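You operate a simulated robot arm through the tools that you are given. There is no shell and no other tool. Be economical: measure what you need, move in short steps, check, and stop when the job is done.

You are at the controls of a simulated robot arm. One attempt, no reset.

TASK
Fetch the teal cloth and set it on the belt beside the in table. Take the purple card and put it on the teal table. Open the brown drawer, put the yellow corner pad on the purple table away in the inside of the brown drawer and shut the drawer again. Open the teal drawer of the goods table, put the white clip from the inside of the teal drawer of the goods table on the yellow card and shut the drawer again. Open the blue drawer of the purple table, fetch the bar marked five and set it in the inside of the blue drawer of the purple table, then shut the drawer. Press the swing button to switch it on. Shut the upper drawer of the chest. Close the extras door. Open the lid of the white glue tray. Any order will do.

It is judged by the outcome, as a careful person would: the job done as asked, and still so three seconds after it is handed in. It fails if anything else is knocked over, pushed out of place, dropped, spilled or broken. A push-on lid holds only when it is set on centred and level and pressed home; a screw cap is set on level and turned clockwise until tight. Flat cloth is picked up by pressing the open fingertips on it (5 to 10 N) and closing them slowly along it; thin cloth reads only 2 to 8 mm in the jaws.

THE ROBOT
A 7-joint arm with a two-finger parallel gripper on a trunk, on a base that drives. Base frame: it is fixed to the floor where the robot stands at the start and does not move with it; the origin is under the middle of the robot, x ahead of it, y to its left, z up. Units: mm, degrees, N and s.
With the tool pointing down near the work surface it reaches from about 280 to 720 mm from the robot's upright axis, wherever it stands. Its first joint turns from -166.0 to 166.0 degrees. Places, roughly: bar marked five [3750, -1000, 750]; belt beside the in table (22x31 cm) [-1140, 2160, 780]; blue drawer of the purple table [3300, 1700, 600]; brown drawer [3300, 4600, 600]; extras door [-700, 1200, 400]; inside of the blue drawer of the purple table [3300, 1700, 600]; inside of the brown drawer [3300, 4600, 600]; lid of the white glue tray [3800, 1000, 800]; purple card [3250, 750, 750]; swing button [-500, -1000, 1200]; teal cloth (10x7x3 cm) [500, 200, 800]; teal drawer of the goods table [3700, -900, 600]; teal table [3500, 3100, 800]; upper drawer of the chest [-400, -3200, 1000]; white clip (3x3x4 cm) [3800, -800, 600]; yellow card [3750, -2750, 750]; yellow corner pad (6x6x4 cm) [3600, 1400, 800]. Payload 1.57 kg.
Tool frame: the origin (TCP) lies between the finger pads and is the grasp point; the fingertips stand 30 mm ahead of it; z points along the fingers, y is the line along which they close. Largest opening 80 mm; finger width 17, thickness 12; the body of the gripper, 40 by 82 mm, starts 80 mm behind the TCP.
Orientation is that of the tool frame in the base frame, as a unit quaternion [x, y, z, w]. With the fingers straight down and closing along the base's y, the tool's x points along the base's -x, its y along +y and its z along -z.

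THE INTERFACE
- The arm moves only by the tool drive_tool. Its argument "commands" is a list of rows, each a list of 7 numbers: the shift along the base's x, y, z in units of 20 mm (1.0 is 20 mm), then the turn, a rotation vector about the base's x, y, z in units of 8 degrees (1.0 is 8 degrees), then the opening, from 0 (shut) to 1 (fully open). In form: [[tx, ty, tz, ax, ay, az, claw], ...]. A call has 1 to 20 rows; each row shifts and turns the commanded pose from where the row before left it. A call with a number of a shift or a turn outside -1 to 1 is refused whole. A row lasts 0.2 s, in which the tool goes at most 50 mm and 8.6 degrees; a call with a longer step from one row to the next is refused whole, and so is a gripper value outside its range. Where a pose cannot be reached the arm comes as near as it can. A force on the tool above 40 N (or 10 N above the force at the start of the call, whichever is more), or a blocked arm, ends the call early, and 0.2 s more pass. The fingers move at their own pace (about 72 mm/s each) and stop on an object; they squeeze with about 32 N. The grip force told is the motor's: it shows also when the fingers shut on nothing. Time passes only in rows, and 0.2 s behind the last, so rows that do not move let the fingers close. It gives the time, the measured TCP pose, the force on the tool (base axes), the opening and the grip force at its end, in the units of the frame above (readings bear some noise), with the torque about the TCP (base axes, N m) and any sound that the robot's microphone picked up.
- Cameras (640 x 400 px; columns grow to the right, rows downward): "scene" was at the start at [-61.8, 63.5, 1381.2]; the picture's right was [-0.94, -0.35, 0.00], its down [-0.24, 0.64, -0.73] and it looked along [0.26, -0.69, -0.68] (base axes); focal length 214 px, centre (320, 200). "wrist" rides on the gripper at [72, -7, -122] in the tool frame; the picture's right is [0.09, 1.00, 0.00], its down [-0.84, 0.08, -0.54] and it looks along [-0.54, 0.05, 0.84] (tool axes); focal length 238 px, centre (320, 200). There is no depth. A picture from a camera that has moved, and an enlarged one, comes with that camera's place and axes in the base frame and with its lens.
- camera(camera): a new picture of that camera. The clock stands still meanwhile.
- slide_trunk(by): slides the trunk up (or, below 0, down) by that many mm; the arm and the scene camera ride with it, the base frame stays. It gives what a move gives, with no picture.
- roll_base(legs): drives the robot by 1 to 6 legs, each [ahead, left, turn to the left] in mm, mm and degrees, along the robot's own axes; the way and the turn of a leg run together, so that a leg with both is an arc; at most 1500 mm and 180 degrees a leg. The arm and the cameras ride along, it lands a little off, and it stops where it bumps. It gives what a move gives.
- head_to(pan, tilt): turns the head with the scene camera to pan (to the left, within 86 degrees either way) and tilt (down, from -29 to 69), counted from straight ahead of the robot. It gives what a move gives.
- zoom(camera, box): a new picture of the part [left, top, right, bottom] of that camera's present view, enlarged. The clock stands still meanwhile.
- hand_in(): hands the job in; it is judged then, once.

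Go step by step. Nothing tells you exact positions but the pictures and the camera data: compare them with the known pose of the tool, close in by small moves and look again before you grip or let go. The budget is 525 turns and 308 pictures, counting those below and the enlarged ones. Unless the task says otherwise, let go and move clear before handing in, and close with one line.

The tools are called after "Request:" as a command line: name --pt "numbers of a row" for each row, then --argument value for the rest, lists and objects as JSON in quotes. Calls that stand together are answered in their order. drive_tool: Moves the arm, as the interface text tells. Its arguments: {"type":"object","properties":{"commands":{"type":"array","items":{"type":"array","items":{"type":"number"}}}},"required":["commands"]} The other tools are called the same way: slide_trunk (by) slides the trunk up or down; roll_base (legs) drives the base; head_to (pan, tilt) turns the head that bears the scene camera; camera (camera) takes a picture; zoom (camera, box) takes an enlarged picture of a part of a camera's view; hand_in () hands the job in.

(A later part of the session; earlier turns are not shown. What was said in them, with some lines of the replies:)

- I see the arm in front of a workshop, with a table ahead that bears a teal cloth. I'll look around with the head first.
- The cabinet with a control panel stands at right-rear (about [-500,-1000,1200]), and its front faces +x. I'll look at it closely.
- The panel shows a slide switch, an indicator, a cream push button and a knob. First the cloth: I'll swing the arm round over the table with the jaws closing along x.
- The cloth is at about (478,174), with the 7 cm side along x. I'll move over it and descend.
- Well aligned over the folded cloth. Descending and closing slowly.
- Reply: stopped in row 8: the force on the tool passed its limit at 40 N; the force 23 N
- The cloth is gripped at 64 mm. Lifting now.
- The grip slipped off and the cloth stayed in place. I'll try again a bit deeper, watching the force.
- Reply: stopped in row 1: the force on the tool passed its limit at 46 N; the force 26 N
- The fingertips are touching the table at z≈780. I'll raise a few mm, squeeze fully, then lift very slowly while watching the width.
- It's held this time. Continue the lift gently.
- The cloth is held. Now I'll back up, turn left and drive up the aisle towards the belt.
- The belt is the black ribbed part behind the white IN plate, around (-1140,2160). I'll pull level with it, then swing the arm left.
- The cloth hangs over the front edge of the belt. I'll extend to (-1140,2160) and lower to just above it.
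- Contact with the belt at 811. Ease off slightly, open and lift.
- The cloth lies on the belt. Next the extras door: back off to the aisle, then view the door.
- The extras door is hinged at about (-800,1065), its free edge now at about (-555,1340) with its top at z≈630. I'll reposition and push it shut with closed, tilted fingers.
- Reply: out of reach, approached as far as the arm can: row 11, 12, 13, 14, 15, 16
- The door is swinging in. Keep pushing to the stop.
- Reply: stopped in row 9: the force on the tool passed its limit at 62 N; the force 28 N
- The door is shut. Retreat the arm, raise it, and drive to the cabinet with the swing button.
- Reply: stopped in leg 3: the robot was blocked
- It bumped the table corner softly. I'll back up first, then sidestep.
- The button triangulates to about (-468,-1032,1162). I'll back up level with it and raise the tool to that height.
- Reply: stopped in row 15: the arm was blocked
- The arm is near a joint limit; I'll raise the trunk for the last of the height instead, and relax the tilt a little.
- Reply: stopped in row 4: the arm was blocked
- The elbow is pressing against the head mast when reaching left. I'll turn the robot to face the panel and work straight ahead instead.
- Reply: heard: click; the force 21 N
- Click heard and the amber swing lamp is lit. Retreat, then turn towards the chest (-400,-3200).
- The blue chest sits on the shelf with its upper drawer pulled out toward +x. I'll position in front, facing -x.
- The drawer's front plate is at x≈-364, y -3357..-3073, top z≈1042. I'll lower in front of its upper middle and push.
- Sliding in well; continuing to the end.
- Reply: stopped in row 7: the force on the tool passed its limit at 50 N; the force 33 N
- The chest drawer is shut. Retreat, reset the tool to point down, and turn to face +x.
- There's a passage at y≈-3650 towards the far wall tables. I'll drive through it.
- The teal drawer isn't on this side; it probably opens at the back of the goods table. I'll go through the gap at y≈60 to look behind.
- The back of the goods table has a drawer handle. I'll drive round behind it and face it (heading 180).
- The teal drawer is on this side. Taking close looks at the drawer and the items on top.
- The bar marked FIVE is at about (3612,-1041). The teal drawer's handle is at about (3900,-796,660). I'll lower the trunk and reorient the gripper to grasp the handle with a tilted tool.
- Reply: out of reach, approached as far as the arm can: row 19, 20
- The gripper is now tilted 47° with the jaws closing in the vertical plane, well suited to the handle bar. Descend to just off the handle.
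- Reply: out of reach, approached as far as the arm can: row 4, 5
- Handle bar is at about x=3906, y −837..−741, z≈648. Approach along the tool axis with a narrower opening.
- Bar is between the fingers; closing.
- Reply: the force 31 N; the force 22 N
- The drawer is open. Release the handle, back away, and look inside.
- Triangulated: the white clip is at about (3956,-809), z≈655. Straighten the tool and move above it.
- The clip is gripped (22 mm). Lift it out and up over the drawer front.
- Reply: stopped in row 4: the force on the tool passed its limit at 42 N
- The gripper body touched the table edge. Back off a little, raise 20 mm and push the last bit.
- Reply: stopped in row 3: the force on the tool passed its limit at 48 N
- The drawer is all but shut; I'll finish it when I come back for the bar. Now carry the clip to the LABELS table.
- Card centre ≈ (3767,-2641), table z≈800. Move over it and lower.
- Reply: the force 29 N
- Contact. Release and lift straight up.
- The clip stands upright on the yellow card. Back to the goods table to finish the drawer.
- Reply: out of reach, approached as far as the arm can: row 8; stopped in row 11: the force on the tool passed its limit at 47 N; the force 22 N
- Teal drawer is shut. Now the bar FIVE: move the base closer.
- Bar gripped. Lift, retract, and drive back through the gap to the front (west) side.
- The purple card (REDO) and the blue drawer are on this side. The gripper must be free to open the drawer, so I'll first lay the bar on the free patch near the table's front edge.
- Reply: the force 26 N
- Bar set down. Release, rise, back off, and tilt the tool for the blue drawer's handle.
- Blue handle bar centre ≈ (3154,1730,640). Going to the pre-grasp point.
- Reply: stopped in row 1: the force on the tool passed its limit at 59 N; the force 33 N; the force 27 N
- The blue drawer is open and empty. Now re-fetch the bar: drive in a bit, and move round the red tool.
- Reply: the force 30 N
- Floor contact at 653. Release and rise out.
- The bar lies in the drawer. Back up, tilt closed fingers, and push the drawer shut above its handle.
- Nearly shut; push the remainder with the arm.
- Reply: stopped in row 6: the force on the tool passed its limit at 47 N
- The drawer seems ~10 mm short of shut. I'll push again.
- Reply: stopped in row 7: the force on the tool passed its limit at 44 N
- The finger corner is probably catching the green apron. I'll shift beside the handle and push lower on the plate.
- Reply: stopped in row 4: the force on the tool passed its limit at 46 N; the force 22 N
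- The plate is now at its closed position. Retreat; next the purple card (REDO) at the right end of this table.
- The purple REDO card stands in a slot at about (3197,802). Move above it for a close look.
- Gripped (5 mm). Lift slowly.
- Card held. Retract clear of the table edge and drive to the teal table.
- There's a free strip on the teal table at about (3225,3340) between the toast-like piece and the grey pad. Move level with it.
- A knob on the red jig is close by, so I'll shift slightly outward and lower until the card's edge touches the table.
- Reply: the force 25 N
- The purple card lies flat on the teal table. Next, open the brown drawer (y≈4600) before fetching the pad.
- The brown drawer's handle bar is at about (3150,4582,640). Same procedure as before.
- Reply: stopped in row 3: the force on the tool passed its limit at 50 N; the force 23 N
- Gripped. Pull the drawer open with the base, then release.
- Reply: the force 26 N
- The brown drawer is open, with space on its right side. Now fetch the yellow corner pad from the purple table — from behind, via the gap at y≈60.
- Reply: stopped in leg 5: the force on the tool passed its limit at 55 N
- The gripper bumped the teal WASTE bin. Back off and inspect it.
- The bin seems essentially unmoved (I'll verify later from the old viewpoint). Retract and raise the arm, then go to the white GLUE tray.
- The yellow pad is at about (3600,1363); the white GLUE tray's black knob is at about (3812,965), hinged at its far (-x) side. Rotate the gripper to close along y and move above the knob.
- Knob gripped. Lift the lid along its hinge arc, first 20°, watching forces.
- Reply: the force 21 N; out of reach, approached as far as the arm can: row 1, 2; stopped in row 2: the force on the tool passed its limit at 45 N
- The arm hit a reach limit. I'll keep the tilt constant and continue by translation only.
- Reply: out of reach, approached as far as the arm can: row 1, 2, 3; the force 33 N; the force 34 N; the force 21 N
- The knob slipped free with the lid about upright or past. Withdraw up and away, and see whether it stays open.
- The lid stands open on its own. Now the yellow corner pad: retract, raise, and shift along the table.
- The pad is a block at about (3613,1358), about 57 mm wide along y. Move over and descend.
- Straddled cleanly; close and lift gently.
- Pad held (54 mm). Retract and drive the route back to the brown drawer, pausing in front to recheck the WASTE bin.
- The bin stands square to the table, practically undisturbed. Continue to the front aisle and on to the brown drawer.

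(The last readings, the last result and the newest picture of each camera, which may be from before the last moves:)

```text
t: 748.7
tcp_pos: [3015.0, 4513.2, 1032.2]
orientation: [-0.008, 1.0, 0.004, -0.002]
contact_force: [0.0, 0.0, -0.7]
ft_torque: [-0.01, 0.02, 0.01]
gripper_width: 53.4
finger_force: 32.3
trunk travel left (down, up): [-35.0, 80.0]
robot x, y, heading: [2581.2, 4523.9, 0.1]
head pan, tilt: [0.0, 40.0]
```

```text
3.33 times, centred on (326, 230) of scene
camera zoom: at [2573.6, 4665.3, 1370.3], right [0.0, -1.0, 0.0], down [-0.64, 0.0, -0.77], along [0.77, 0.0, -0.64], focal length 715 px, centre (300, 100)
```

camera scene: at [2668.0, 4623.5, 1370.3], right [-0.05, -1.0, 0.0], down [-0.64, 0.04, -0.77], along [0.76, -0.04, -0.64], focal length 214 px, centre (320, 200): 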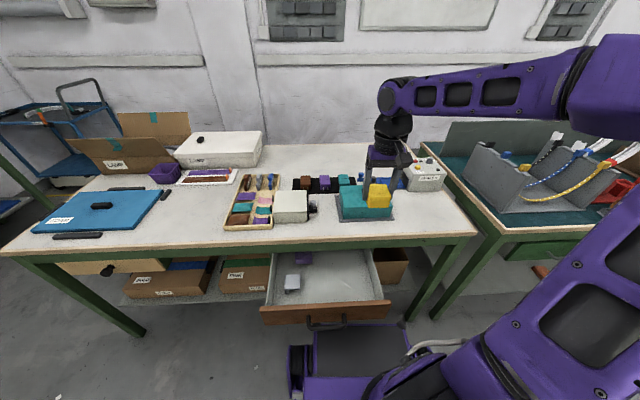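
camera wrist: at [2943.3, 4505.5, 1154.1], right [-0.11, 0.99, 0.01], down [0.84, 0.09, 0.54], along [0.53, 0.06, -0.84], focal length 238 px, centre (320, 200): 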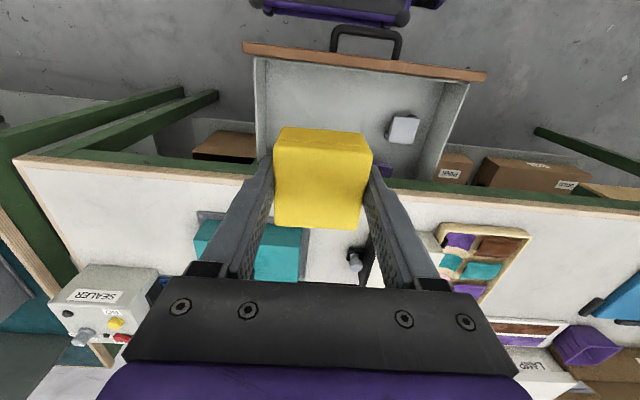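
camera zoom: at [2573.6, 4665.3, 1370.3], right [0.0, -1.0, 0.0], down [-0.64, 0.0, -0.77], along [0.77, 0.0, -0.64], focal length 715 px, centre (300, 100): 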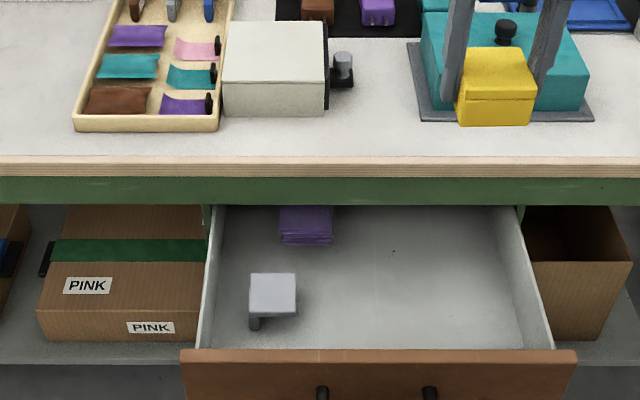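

Lower the pad into the free right part of the drawer at (3053,4525).

Request:
drive_tool --pt "0.65 0.2 -1 0 0 0 0" --pt "0.65 0.2 -1 0 0 0 0" --pt "0.65 0.2 -1 0 0 0 0" --pt "0 0 -1 0 0 0 0" --pt "0 0 -1 0 0 0 0" --pt "0 0 -1 0 0 0 0" --pt "0 0 -1 0 0 0 0" --pt "0 0 -1 0 0 0 0" --pt "0 0 -1 0 0 0 0" --pt "0 0 -1 0 0 0 0" --pt "0 0 -1 0 0 0 0" --pt "0 0 -1 0 0 0 0"

Request:
camera --camera "wrist"

Request:
zoom --camera "scene" --box '[230, 170, 422, 290]'

```text
t: 751.3
tcp_pos: [3054.8, 4526.8, 792.5]
orientation: [-0.007, 1.0, 0.003, -0.003]
contact_force: [0.6, -0.5, 0.7]
ft_torque: [-0.04, -0.04, 0.0]
gripper_width: 53.3
finger_force: 31.8
trunk travel left (down, up): [-35.0, 80.0]
robot x, y, heading: [2581.2, 4523.4, 0.1]
head pan, tilt: [0.0, 40.0]
```

```text
86 pictures are left
camera wrist: at [2982.0, 4517.8, 914.3], right [-0.11, 0.99, 0.01], down [0.84, 0.09, 0.54], along [0.53, 0.06, -0.84], focal length 238 px, centre (320, 200)
```

wrist: 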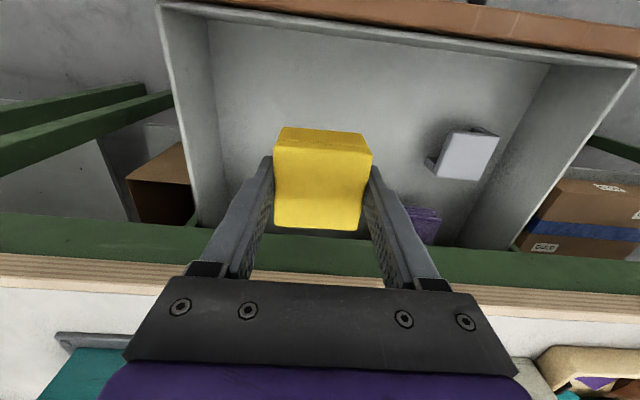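

```text
3.33 times, centred on (326, 230) of scene
camera zoom: at [2573.3, 4665.4, 1370.3], right [0.0, -1.0, 0.0], down [-0.64, 0.0, -0.77], along [0.77, 0.0, -0.64], focal length 715 px, centre (300, 100)
```

zoom: 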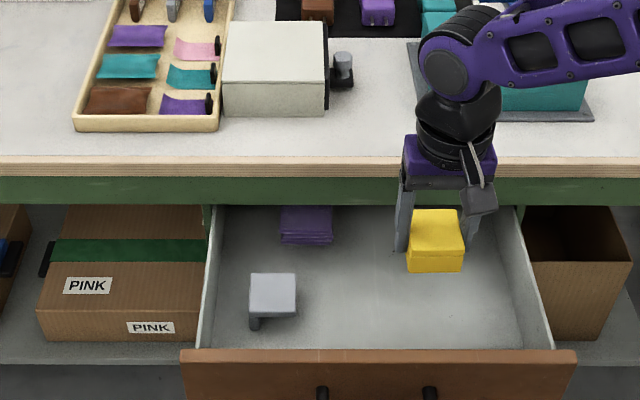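

Request:
drive_tool --pt "0 0 -1 0 0 0 0" --pt "0 0 -1 0 0 0 0" --pt "0 0 -1 0 0 0 0" --pt "0 0 -1 0 0 0 0" --pt "0 0 -1 0 0 0 0" --pt "0 0 -0.8 0 0 0 0" --pt "0 0 0 0 0 0 0"

Request:
drive_tool --pt "0 0 -0.2 0 0 0 0" --pt "0 0 -0.2 0 0 0 0" --pt "0 0 -0.2 0 0 0 0" --pt "0 0 0 0 0 0 0"

```text
t: 752.9
tcp_pos: [3054.7, 4527.6, 676.1]
orientation: [-0.008, 1.0, 0.003, -0.003]
contact_force: [0.1, -0.3, -0.9]
ft_torque: [-0.02, 0.0, 0.04]
gripper_width: 53.5
finger_force: 32.4
trunk travel left (down, up): [-35.0, 80.0]
robot x, y, heading: [2578.6, 4523.2, 0.4]
head pan, tilt: [0.0, 40.0]
```

```text
t: 753.9
tcp_pos: [3054.6, 4528.1, 665.2]
orientation: [-0.007, 1.0, 0.004, -0.002]
contact_force: [-0.5, -0.1, -0.5]
ft_torque: [-0.01, 0.0, 0.0]
gripper_width: 53.3
finger_force: 32.0
trunk travel left (down, up): [-35.0, 80.0]
robot x, y, heading: [2581.1, 4529.0, 0.4]
head pan, tilt: [0.0, 40.0]
```

Request:
drive_tool --pt "0 0 -0.2 0 0 0 0" --pt "0 0 -0.2 0 0 0 0" --pt "0 0 0 0 0 0 0"

Request:
drive_tool --pt "0 0 -0.2 0 0 0 0" --pt "0 0 0 0 0 0 0"

```text
t: 754.7
tcp_pos: [3055.1, 4527.2, 660.6]
orientation: [-0.008, 1.0, 0.004, 0.001]
contact_force: [-0.1, 0.5, 37.3]
ft_torque: [0.49, 0.24, 0.04]
gripper_width: 53.5
finger_force: 31.7
trunk travel left (down, up): [-35.0, 80.0]
robot x, y, heading: [2579.2, 4526.3, 0.2]
head pan, tilt: [0.0, 40.0]
```

```text
t: 755.0
tcp_pos: [3057.7, 4526.8, 661.1]
orientation: [-0.008, 1.0, 0.004, 0.003]
contact_force: [0.6, -1.3, 21.4]
ft_torque: [0.04, 0.17, 0.03]
gripper_width: 53.3
finger_force: 31.9
trunk travel left (down, up): [-35.0, 80.0]
robot x, y, heading: [2579.6, 4523.2, -0.0]
head pan, tilt: [0.0, 40.0]
stopped in row 1: the force on the tool passed its limit at 51 N (the readings are from after the stop); the commanded pose is now the measured one
```

Floor contact. Release and rise out.

Request:
drive_tool --pt "0 0 0.1 0 0 0 0.7" --pt "0 0 0 0 0 0 0.85" --pt "0 0 0 0 0 0 0.85" --pt "0 0 0.5 0 0 0 0.85" --pt "0 0 1 0 0 0 0.85" --pt "0 0 1 0 0 0 0.85" --pt "0 0 1 0 0 0 0.85" --pt "0 0 1 0 0 0 0.85" --pt "0 0 1 0 0 0 0.85" --pt "0 0 1 0 0 0 0.85" --pt "0 0 1 0 0 0 0.85" --pt "0 0 1 0 0 0 0.85" --pt "0 0 1 0 0 0 0.3" --pt "-0.7 0 1 0 0 0 0" --pt "-0.7 0 1 0 0 0 0"

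Request:
zoom --camera "scene" --box '[230, 170, 422, 290]'

```text
t: 758.2
tcp_pos: [3029.0, 4526.7, 891.7]
orientation: [-0.007, 1.0, 0.004, -0.001]
contact_force: [0.7, 0.6, -0.8]
ft_torque: [0.0, 0.01, 0.01]
gripper_width: 0.0
finger_force: 20.9
trunk travel left (down, up): [-35.0, 80.0]
robot x, y, heading: [2581.5, 4523.8, 0.2]
head pan, tilt: [0.0, 40.0]
```

```text
3.33 times, centred on (326, 230) of scene
camera zoom: at [2573.6, 4665.4, 1370.3], right [0.0, -1.0, 0.0], down [-0.64, 0.0, -0.77], along [0.77, 0.0, -0.64], focal length 715 px, centre (300, 100)
```

zoom: 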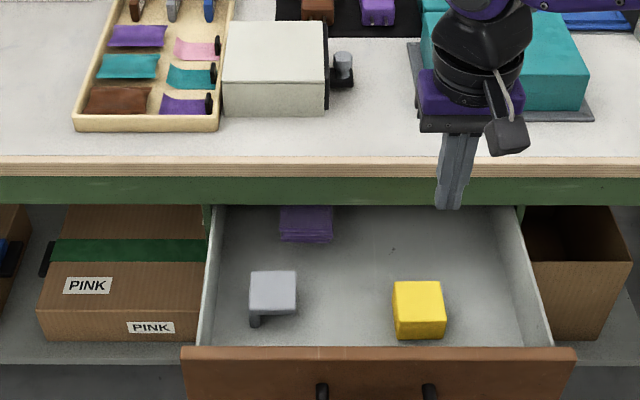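

The pad is in the drawer. Back off and push the drawer shut beside its handle.

Request:
roll_base --legs '[[-210, 0, 0]]'

Request:
drive_tool --pt "0.3 -0.3 0 0 -0.7 0 0" --pt "0.3 -0.3 0 0 -0.7 0 0" --pt "0.3 -0.3 -0.5 0 -0.7 0 0" --pt "0.3 -0.3 -0.8 0 -0.7 0 0" --pt "0.3 0 -0.8 0 -0.7 0 0" --pt "0.3 0 -0.9 0 -0.7 0 0" --pt "0.3 0 -0.9 0 -0.7 0 0" --pt "0.3 0 -1 0 -0.7 0 0" --pt "0.3 0 -1 0 0 0 0" --pt "0.3 0 -1 0 0 0 0" --pt "0.3 0 -1 0 0 0 0" --pt "0 0 -1 0 0 0 0" --pt "0 0 -0.9 0 0 0 0"

Request:
camera --camera "wrist"

Request:
zoom --camera "scene" --box '[270, 160, 462, 280]'

```text
t: 759.8
tcp_pos: [2819.8, 4527.3, 891.6]
orientation: [-0.009, 1.0, 0.004, 0.0]
contact_force: [0.0, 0.8, 0.6]
ft_torque: [-0.03, 0.0, 0.01]
gripper_width: 0.0
finger_force: 20.6
trunk travel left (down, up): [-35.0, 80.0]
robot x, y, heading: [2373.2, 4521.0, 0.5]
head pan, tilt: [0.0, 40.0]
```

```text
t: 762.6
tcp_pos: [2886.1, 4505.9, 695.2]
orientation: [-0.01, 0.924, -0.001, 0.382]
contact_force: [-0.5, 0.1, 0.4]
ft_torque: [-0.02, 0.02, 0.02]
gripper_width: 0.0
finger_force: 21.3
trunk travel left (down, up): [-35.0, 80.0]
robot x, y, heading: [2371.2, 4523.4, 0.4]
head pan, tilt: [0.0, 40.0]
```

```text
83 pictures are left
camera wrist: at [2748.1, 4495.6, 730.1], right [-0.08, 0.99, -0.07], down [0.21, 0.09, 0.97], along [0.97, 0.07, -0.22], focal length 238 px, centre (320, 200)
```

wrist: 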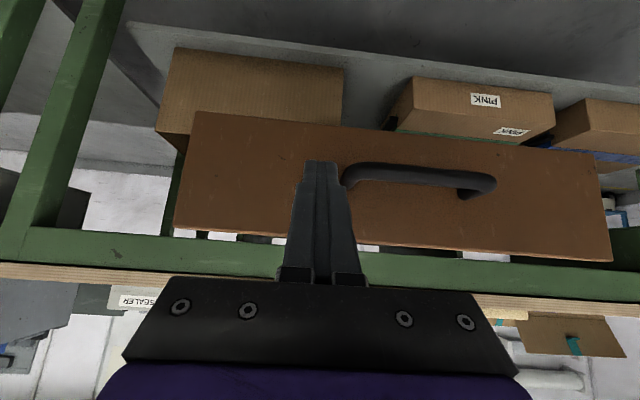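

```text
3.33 times, centred on (366, 220) of scene
camera zoom: at [2364.7, 4664.3, 1370.3], right [0.01, -1.0, 0.0], down [-0.64, 0.0, -0.77], along [0.77, 0.0, -0.64], focal length 715 px, centre (167, 133)
```

zoom: 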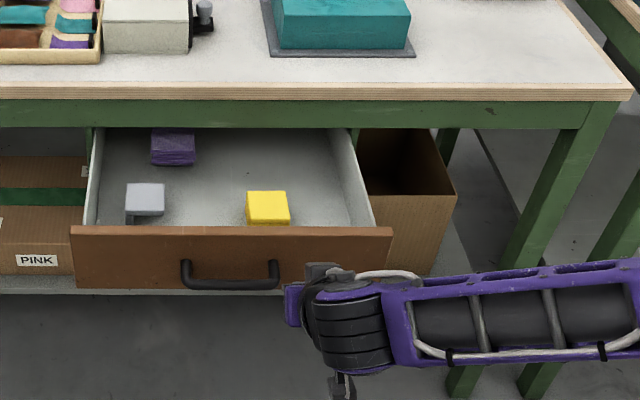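

Request:
drive_tool --pt "0 -0.5 0 0 0 0 0" --pt "0.3 0 0 0 0 0 0"

Request:
roll_base --legs '[[215, 0, 0]]'

Request:
drive_tool --pt "0.4 0 0 0 0 0 0" --pt "0.4 0 0 0 0 0 0" --pt "0.3 0 0 0 0 0 0" --pt "0.3 0 0 0 0 0 0" --pt "0.3 0 0 0 0 0 0" --pt "0.3 0 0 0 0 0 0" --pt "0.3 0 0 0 0 0 0"

Request:
camera --camera "wrist"

```text
t: 763.2
tcp_pos: [2891.0, 4493.4, 694.6]
orientation: [-0.01, 0.924, 0.0, 0.382]
contact_force: [-0.1, 0.3, -0.6]
ft_torque: [0.02, 0.01, 0.0]
gripper_width: 0.1
finger_force: 21.3
trunk travel left (down, up): [-35.0, 80.0]
robot x, y, heading: [2370.1, 4525.3, 0.5]
head pan, tilt: [0.0, 40.0]
```

```text
t: 764.9
tcp_pos: [3105.9, 4492.9, 694.1]
orientation: [-0.008, 0.925, -0.001, 0.381]
contact_force: [0.5, 0.0, 0.0]
ft_torque: [0.01, 0.0, -0.01]
gripper_width: 0.0
finger_force: 21.6
trunk travel left (down, up): [-35.0, 80.0]
robot x, y, heading: [2583.2, 4525.5, 0.3]
head pan, tilt: [0.0, 40.0]
```

```text
t: 766.0
tcp_pos: [3130.8, 4494.7, 693.3]
orientation: [-0.008, 0.927, 0.001, 0.376]
contact_force: [-11.0, -0.7, 5.6]
ft_torque: [-0.01, 0.02, -0.05]
gripper_width: 0.0
finger_force: 21.5
trunk travel left (down, up): [-35.0, 80.0]
robot x, y, heading: [2585.0, 4526.1, 0.1]
head pan, tilt: [0.0, 40.0]
stopped in row 5: the force on the tool passed its limit at 50 N (the readings are from after the stop); the commanded pose is now the measured one
```

```text
81 pictures are left
camera wrist: at [2992.3, 4484.6, 728.9], right [-0.08, 0.99, -0.07], down [0.22, 0.09, 0.97], along [0.97, 0.06, -0.23], focal length 238 px, centre (320, 200)
```

wrist: 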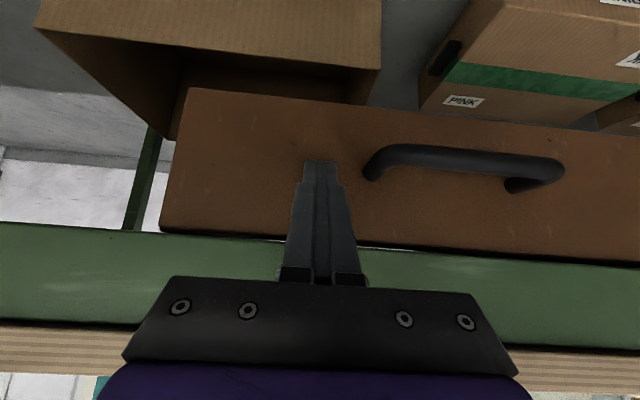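

Request:
drive_tool --pt "-1 0 0 0 0 0 0" --pt "-1 0 0.3 0 0 0 0" --pt "-1 0 0.5 0 0 0 0" --pt "-1 0 1 0 0.5 0 0" --pt "-0.5 0 1 0 0.5 0 0" --pt "0 0 1 0 0.5 0 0" --pt "0 0 1 0 0.5 0 0" --pt "0 0 1 0 0.5 0 0" --pt "0 0 1 0 0.5 0 0" --pt "0 0 1 0 0.5 0 0" --pt "0 0 1 0 0.5 0 0" --pt "0 0 1 0 0.5 0 0" --pt "0 0 1 0 0.5 0 0"

Request:
zoom --camera "scene" --box '[230, 170, 422, 290]'

Request:
camera --camera "scene"

```text
t: 768.8
tcp_pos: [3041.3, 4494.7, 909.3]
orientation: [-0.008, 0.999, 0.004, 0.037]
contact_force: [0.2, -0.4, -0.6]
ft_torque: [0.0, 0.01, 0.08]
gripper_width: 0.1
finger_force: 21.1
trunk travel left (down, up): [-35.0, 80.0]
robot x, y, heading: [2587.6, 4524.8, 0.3]
head pan, tilt: [0.0, 40.0]
```

```text
3.33 times, centred on (326, 230) of scene
camera zoom: at [2579.2, 4665.3, 1370.3], right [0.0, -1.0, 0.0], down [-0.64, 0.0, -0.77], along [0.77, 0.0, -0.64], focal length 715 px, centre (300, 100)
```

zoom: 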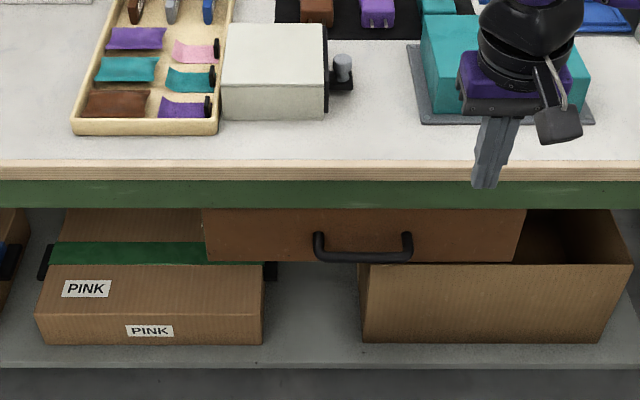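

```text
79 pictures are left
camera scene: at [2579.2, 4665.3, 1370.3], right [0.0, -1.0, 0.0], down [-0.64, 0.0, -0.77], along [0.77, 0.0, -0.64], focal length 214 px, centre (320, 200)
```

scene: 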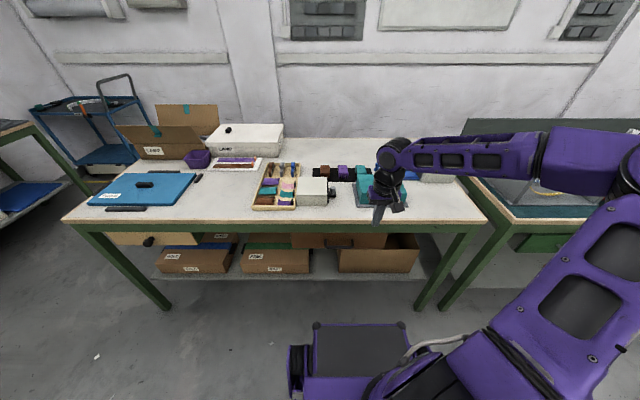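

All is shut. As a last check I'll return to the earlier viewpoint in front of the purple table to compare the WASTE bin's place and see the glue lid.

Request:
roll_base --legs '[[-20, 0, 0], [0, -1450, 0], [0, -1450, 0], [0, -770, 0]]'

Request:
head_to --pan 10 --tilt 40

Request:
zoom --camera "scene" --box '[220, 100, 444, 240]'

```text
t: 804.1
tcp_pos: [3019.4, 850.8, 910.1]
orientation: [-0.004, 0.999, 0.002, 0.038]
contact_force: [0.0, -0.2, -1.1]
ft_torque: [-0.02, -0.02, -0.03]
gripper_width: 0.0
finger_force: 21.2
trunk travel left (down, up): [-35.0, 80.0]
robot x, y, heading: [2567.0, 887.3, -0.1]
head pan, tilt: [0.0, 40.0]
```

```text
t: 804.8
tcp_pos: [3018.8, 851.1, 910.9]
orientation: [-0.004, 0.999, 0.002, 0.037]
contact_force: [-0.7, 1.0, -0.6]
ft_torque: [0.0, -0.01, 0.02]
gripper_width: 0.3
finger_force: 21.4
trunk travel left (down, up): [-35.0, 80.0]
robot x, y, heading: [2563.7, 884.2, -0.4]
head pan, tilt: [10.0, 40.0]
```

```text
2.86 times, centred on (332, 170) of scene
camera zoom: at [2557.6, 1040.0, 1370.3], right [0.17, -0.99, 0.0], down [-0.63, -0.11, -0.77], along [0.76, 0.13, -0.64], focal length 613 px, centre (286, 286)
```

zoom: 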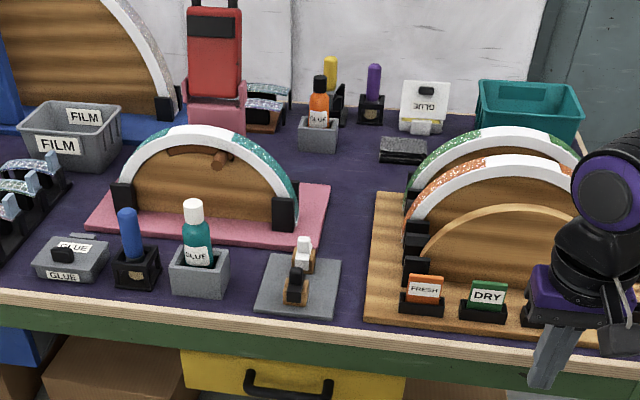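

The bin sits where it was to within a few millimetres, and the glue lid is open. Everything is done and the gripper is empty and clear, so I'm handing in.

Request:
hand_in

```text
The job is handed in.
```

All nine parts of the task are done and handed in. On the way my gripper bumped the teal WASTE bin on the purple table; compared with an earlier picture it moved only a few millimetres, if at all.
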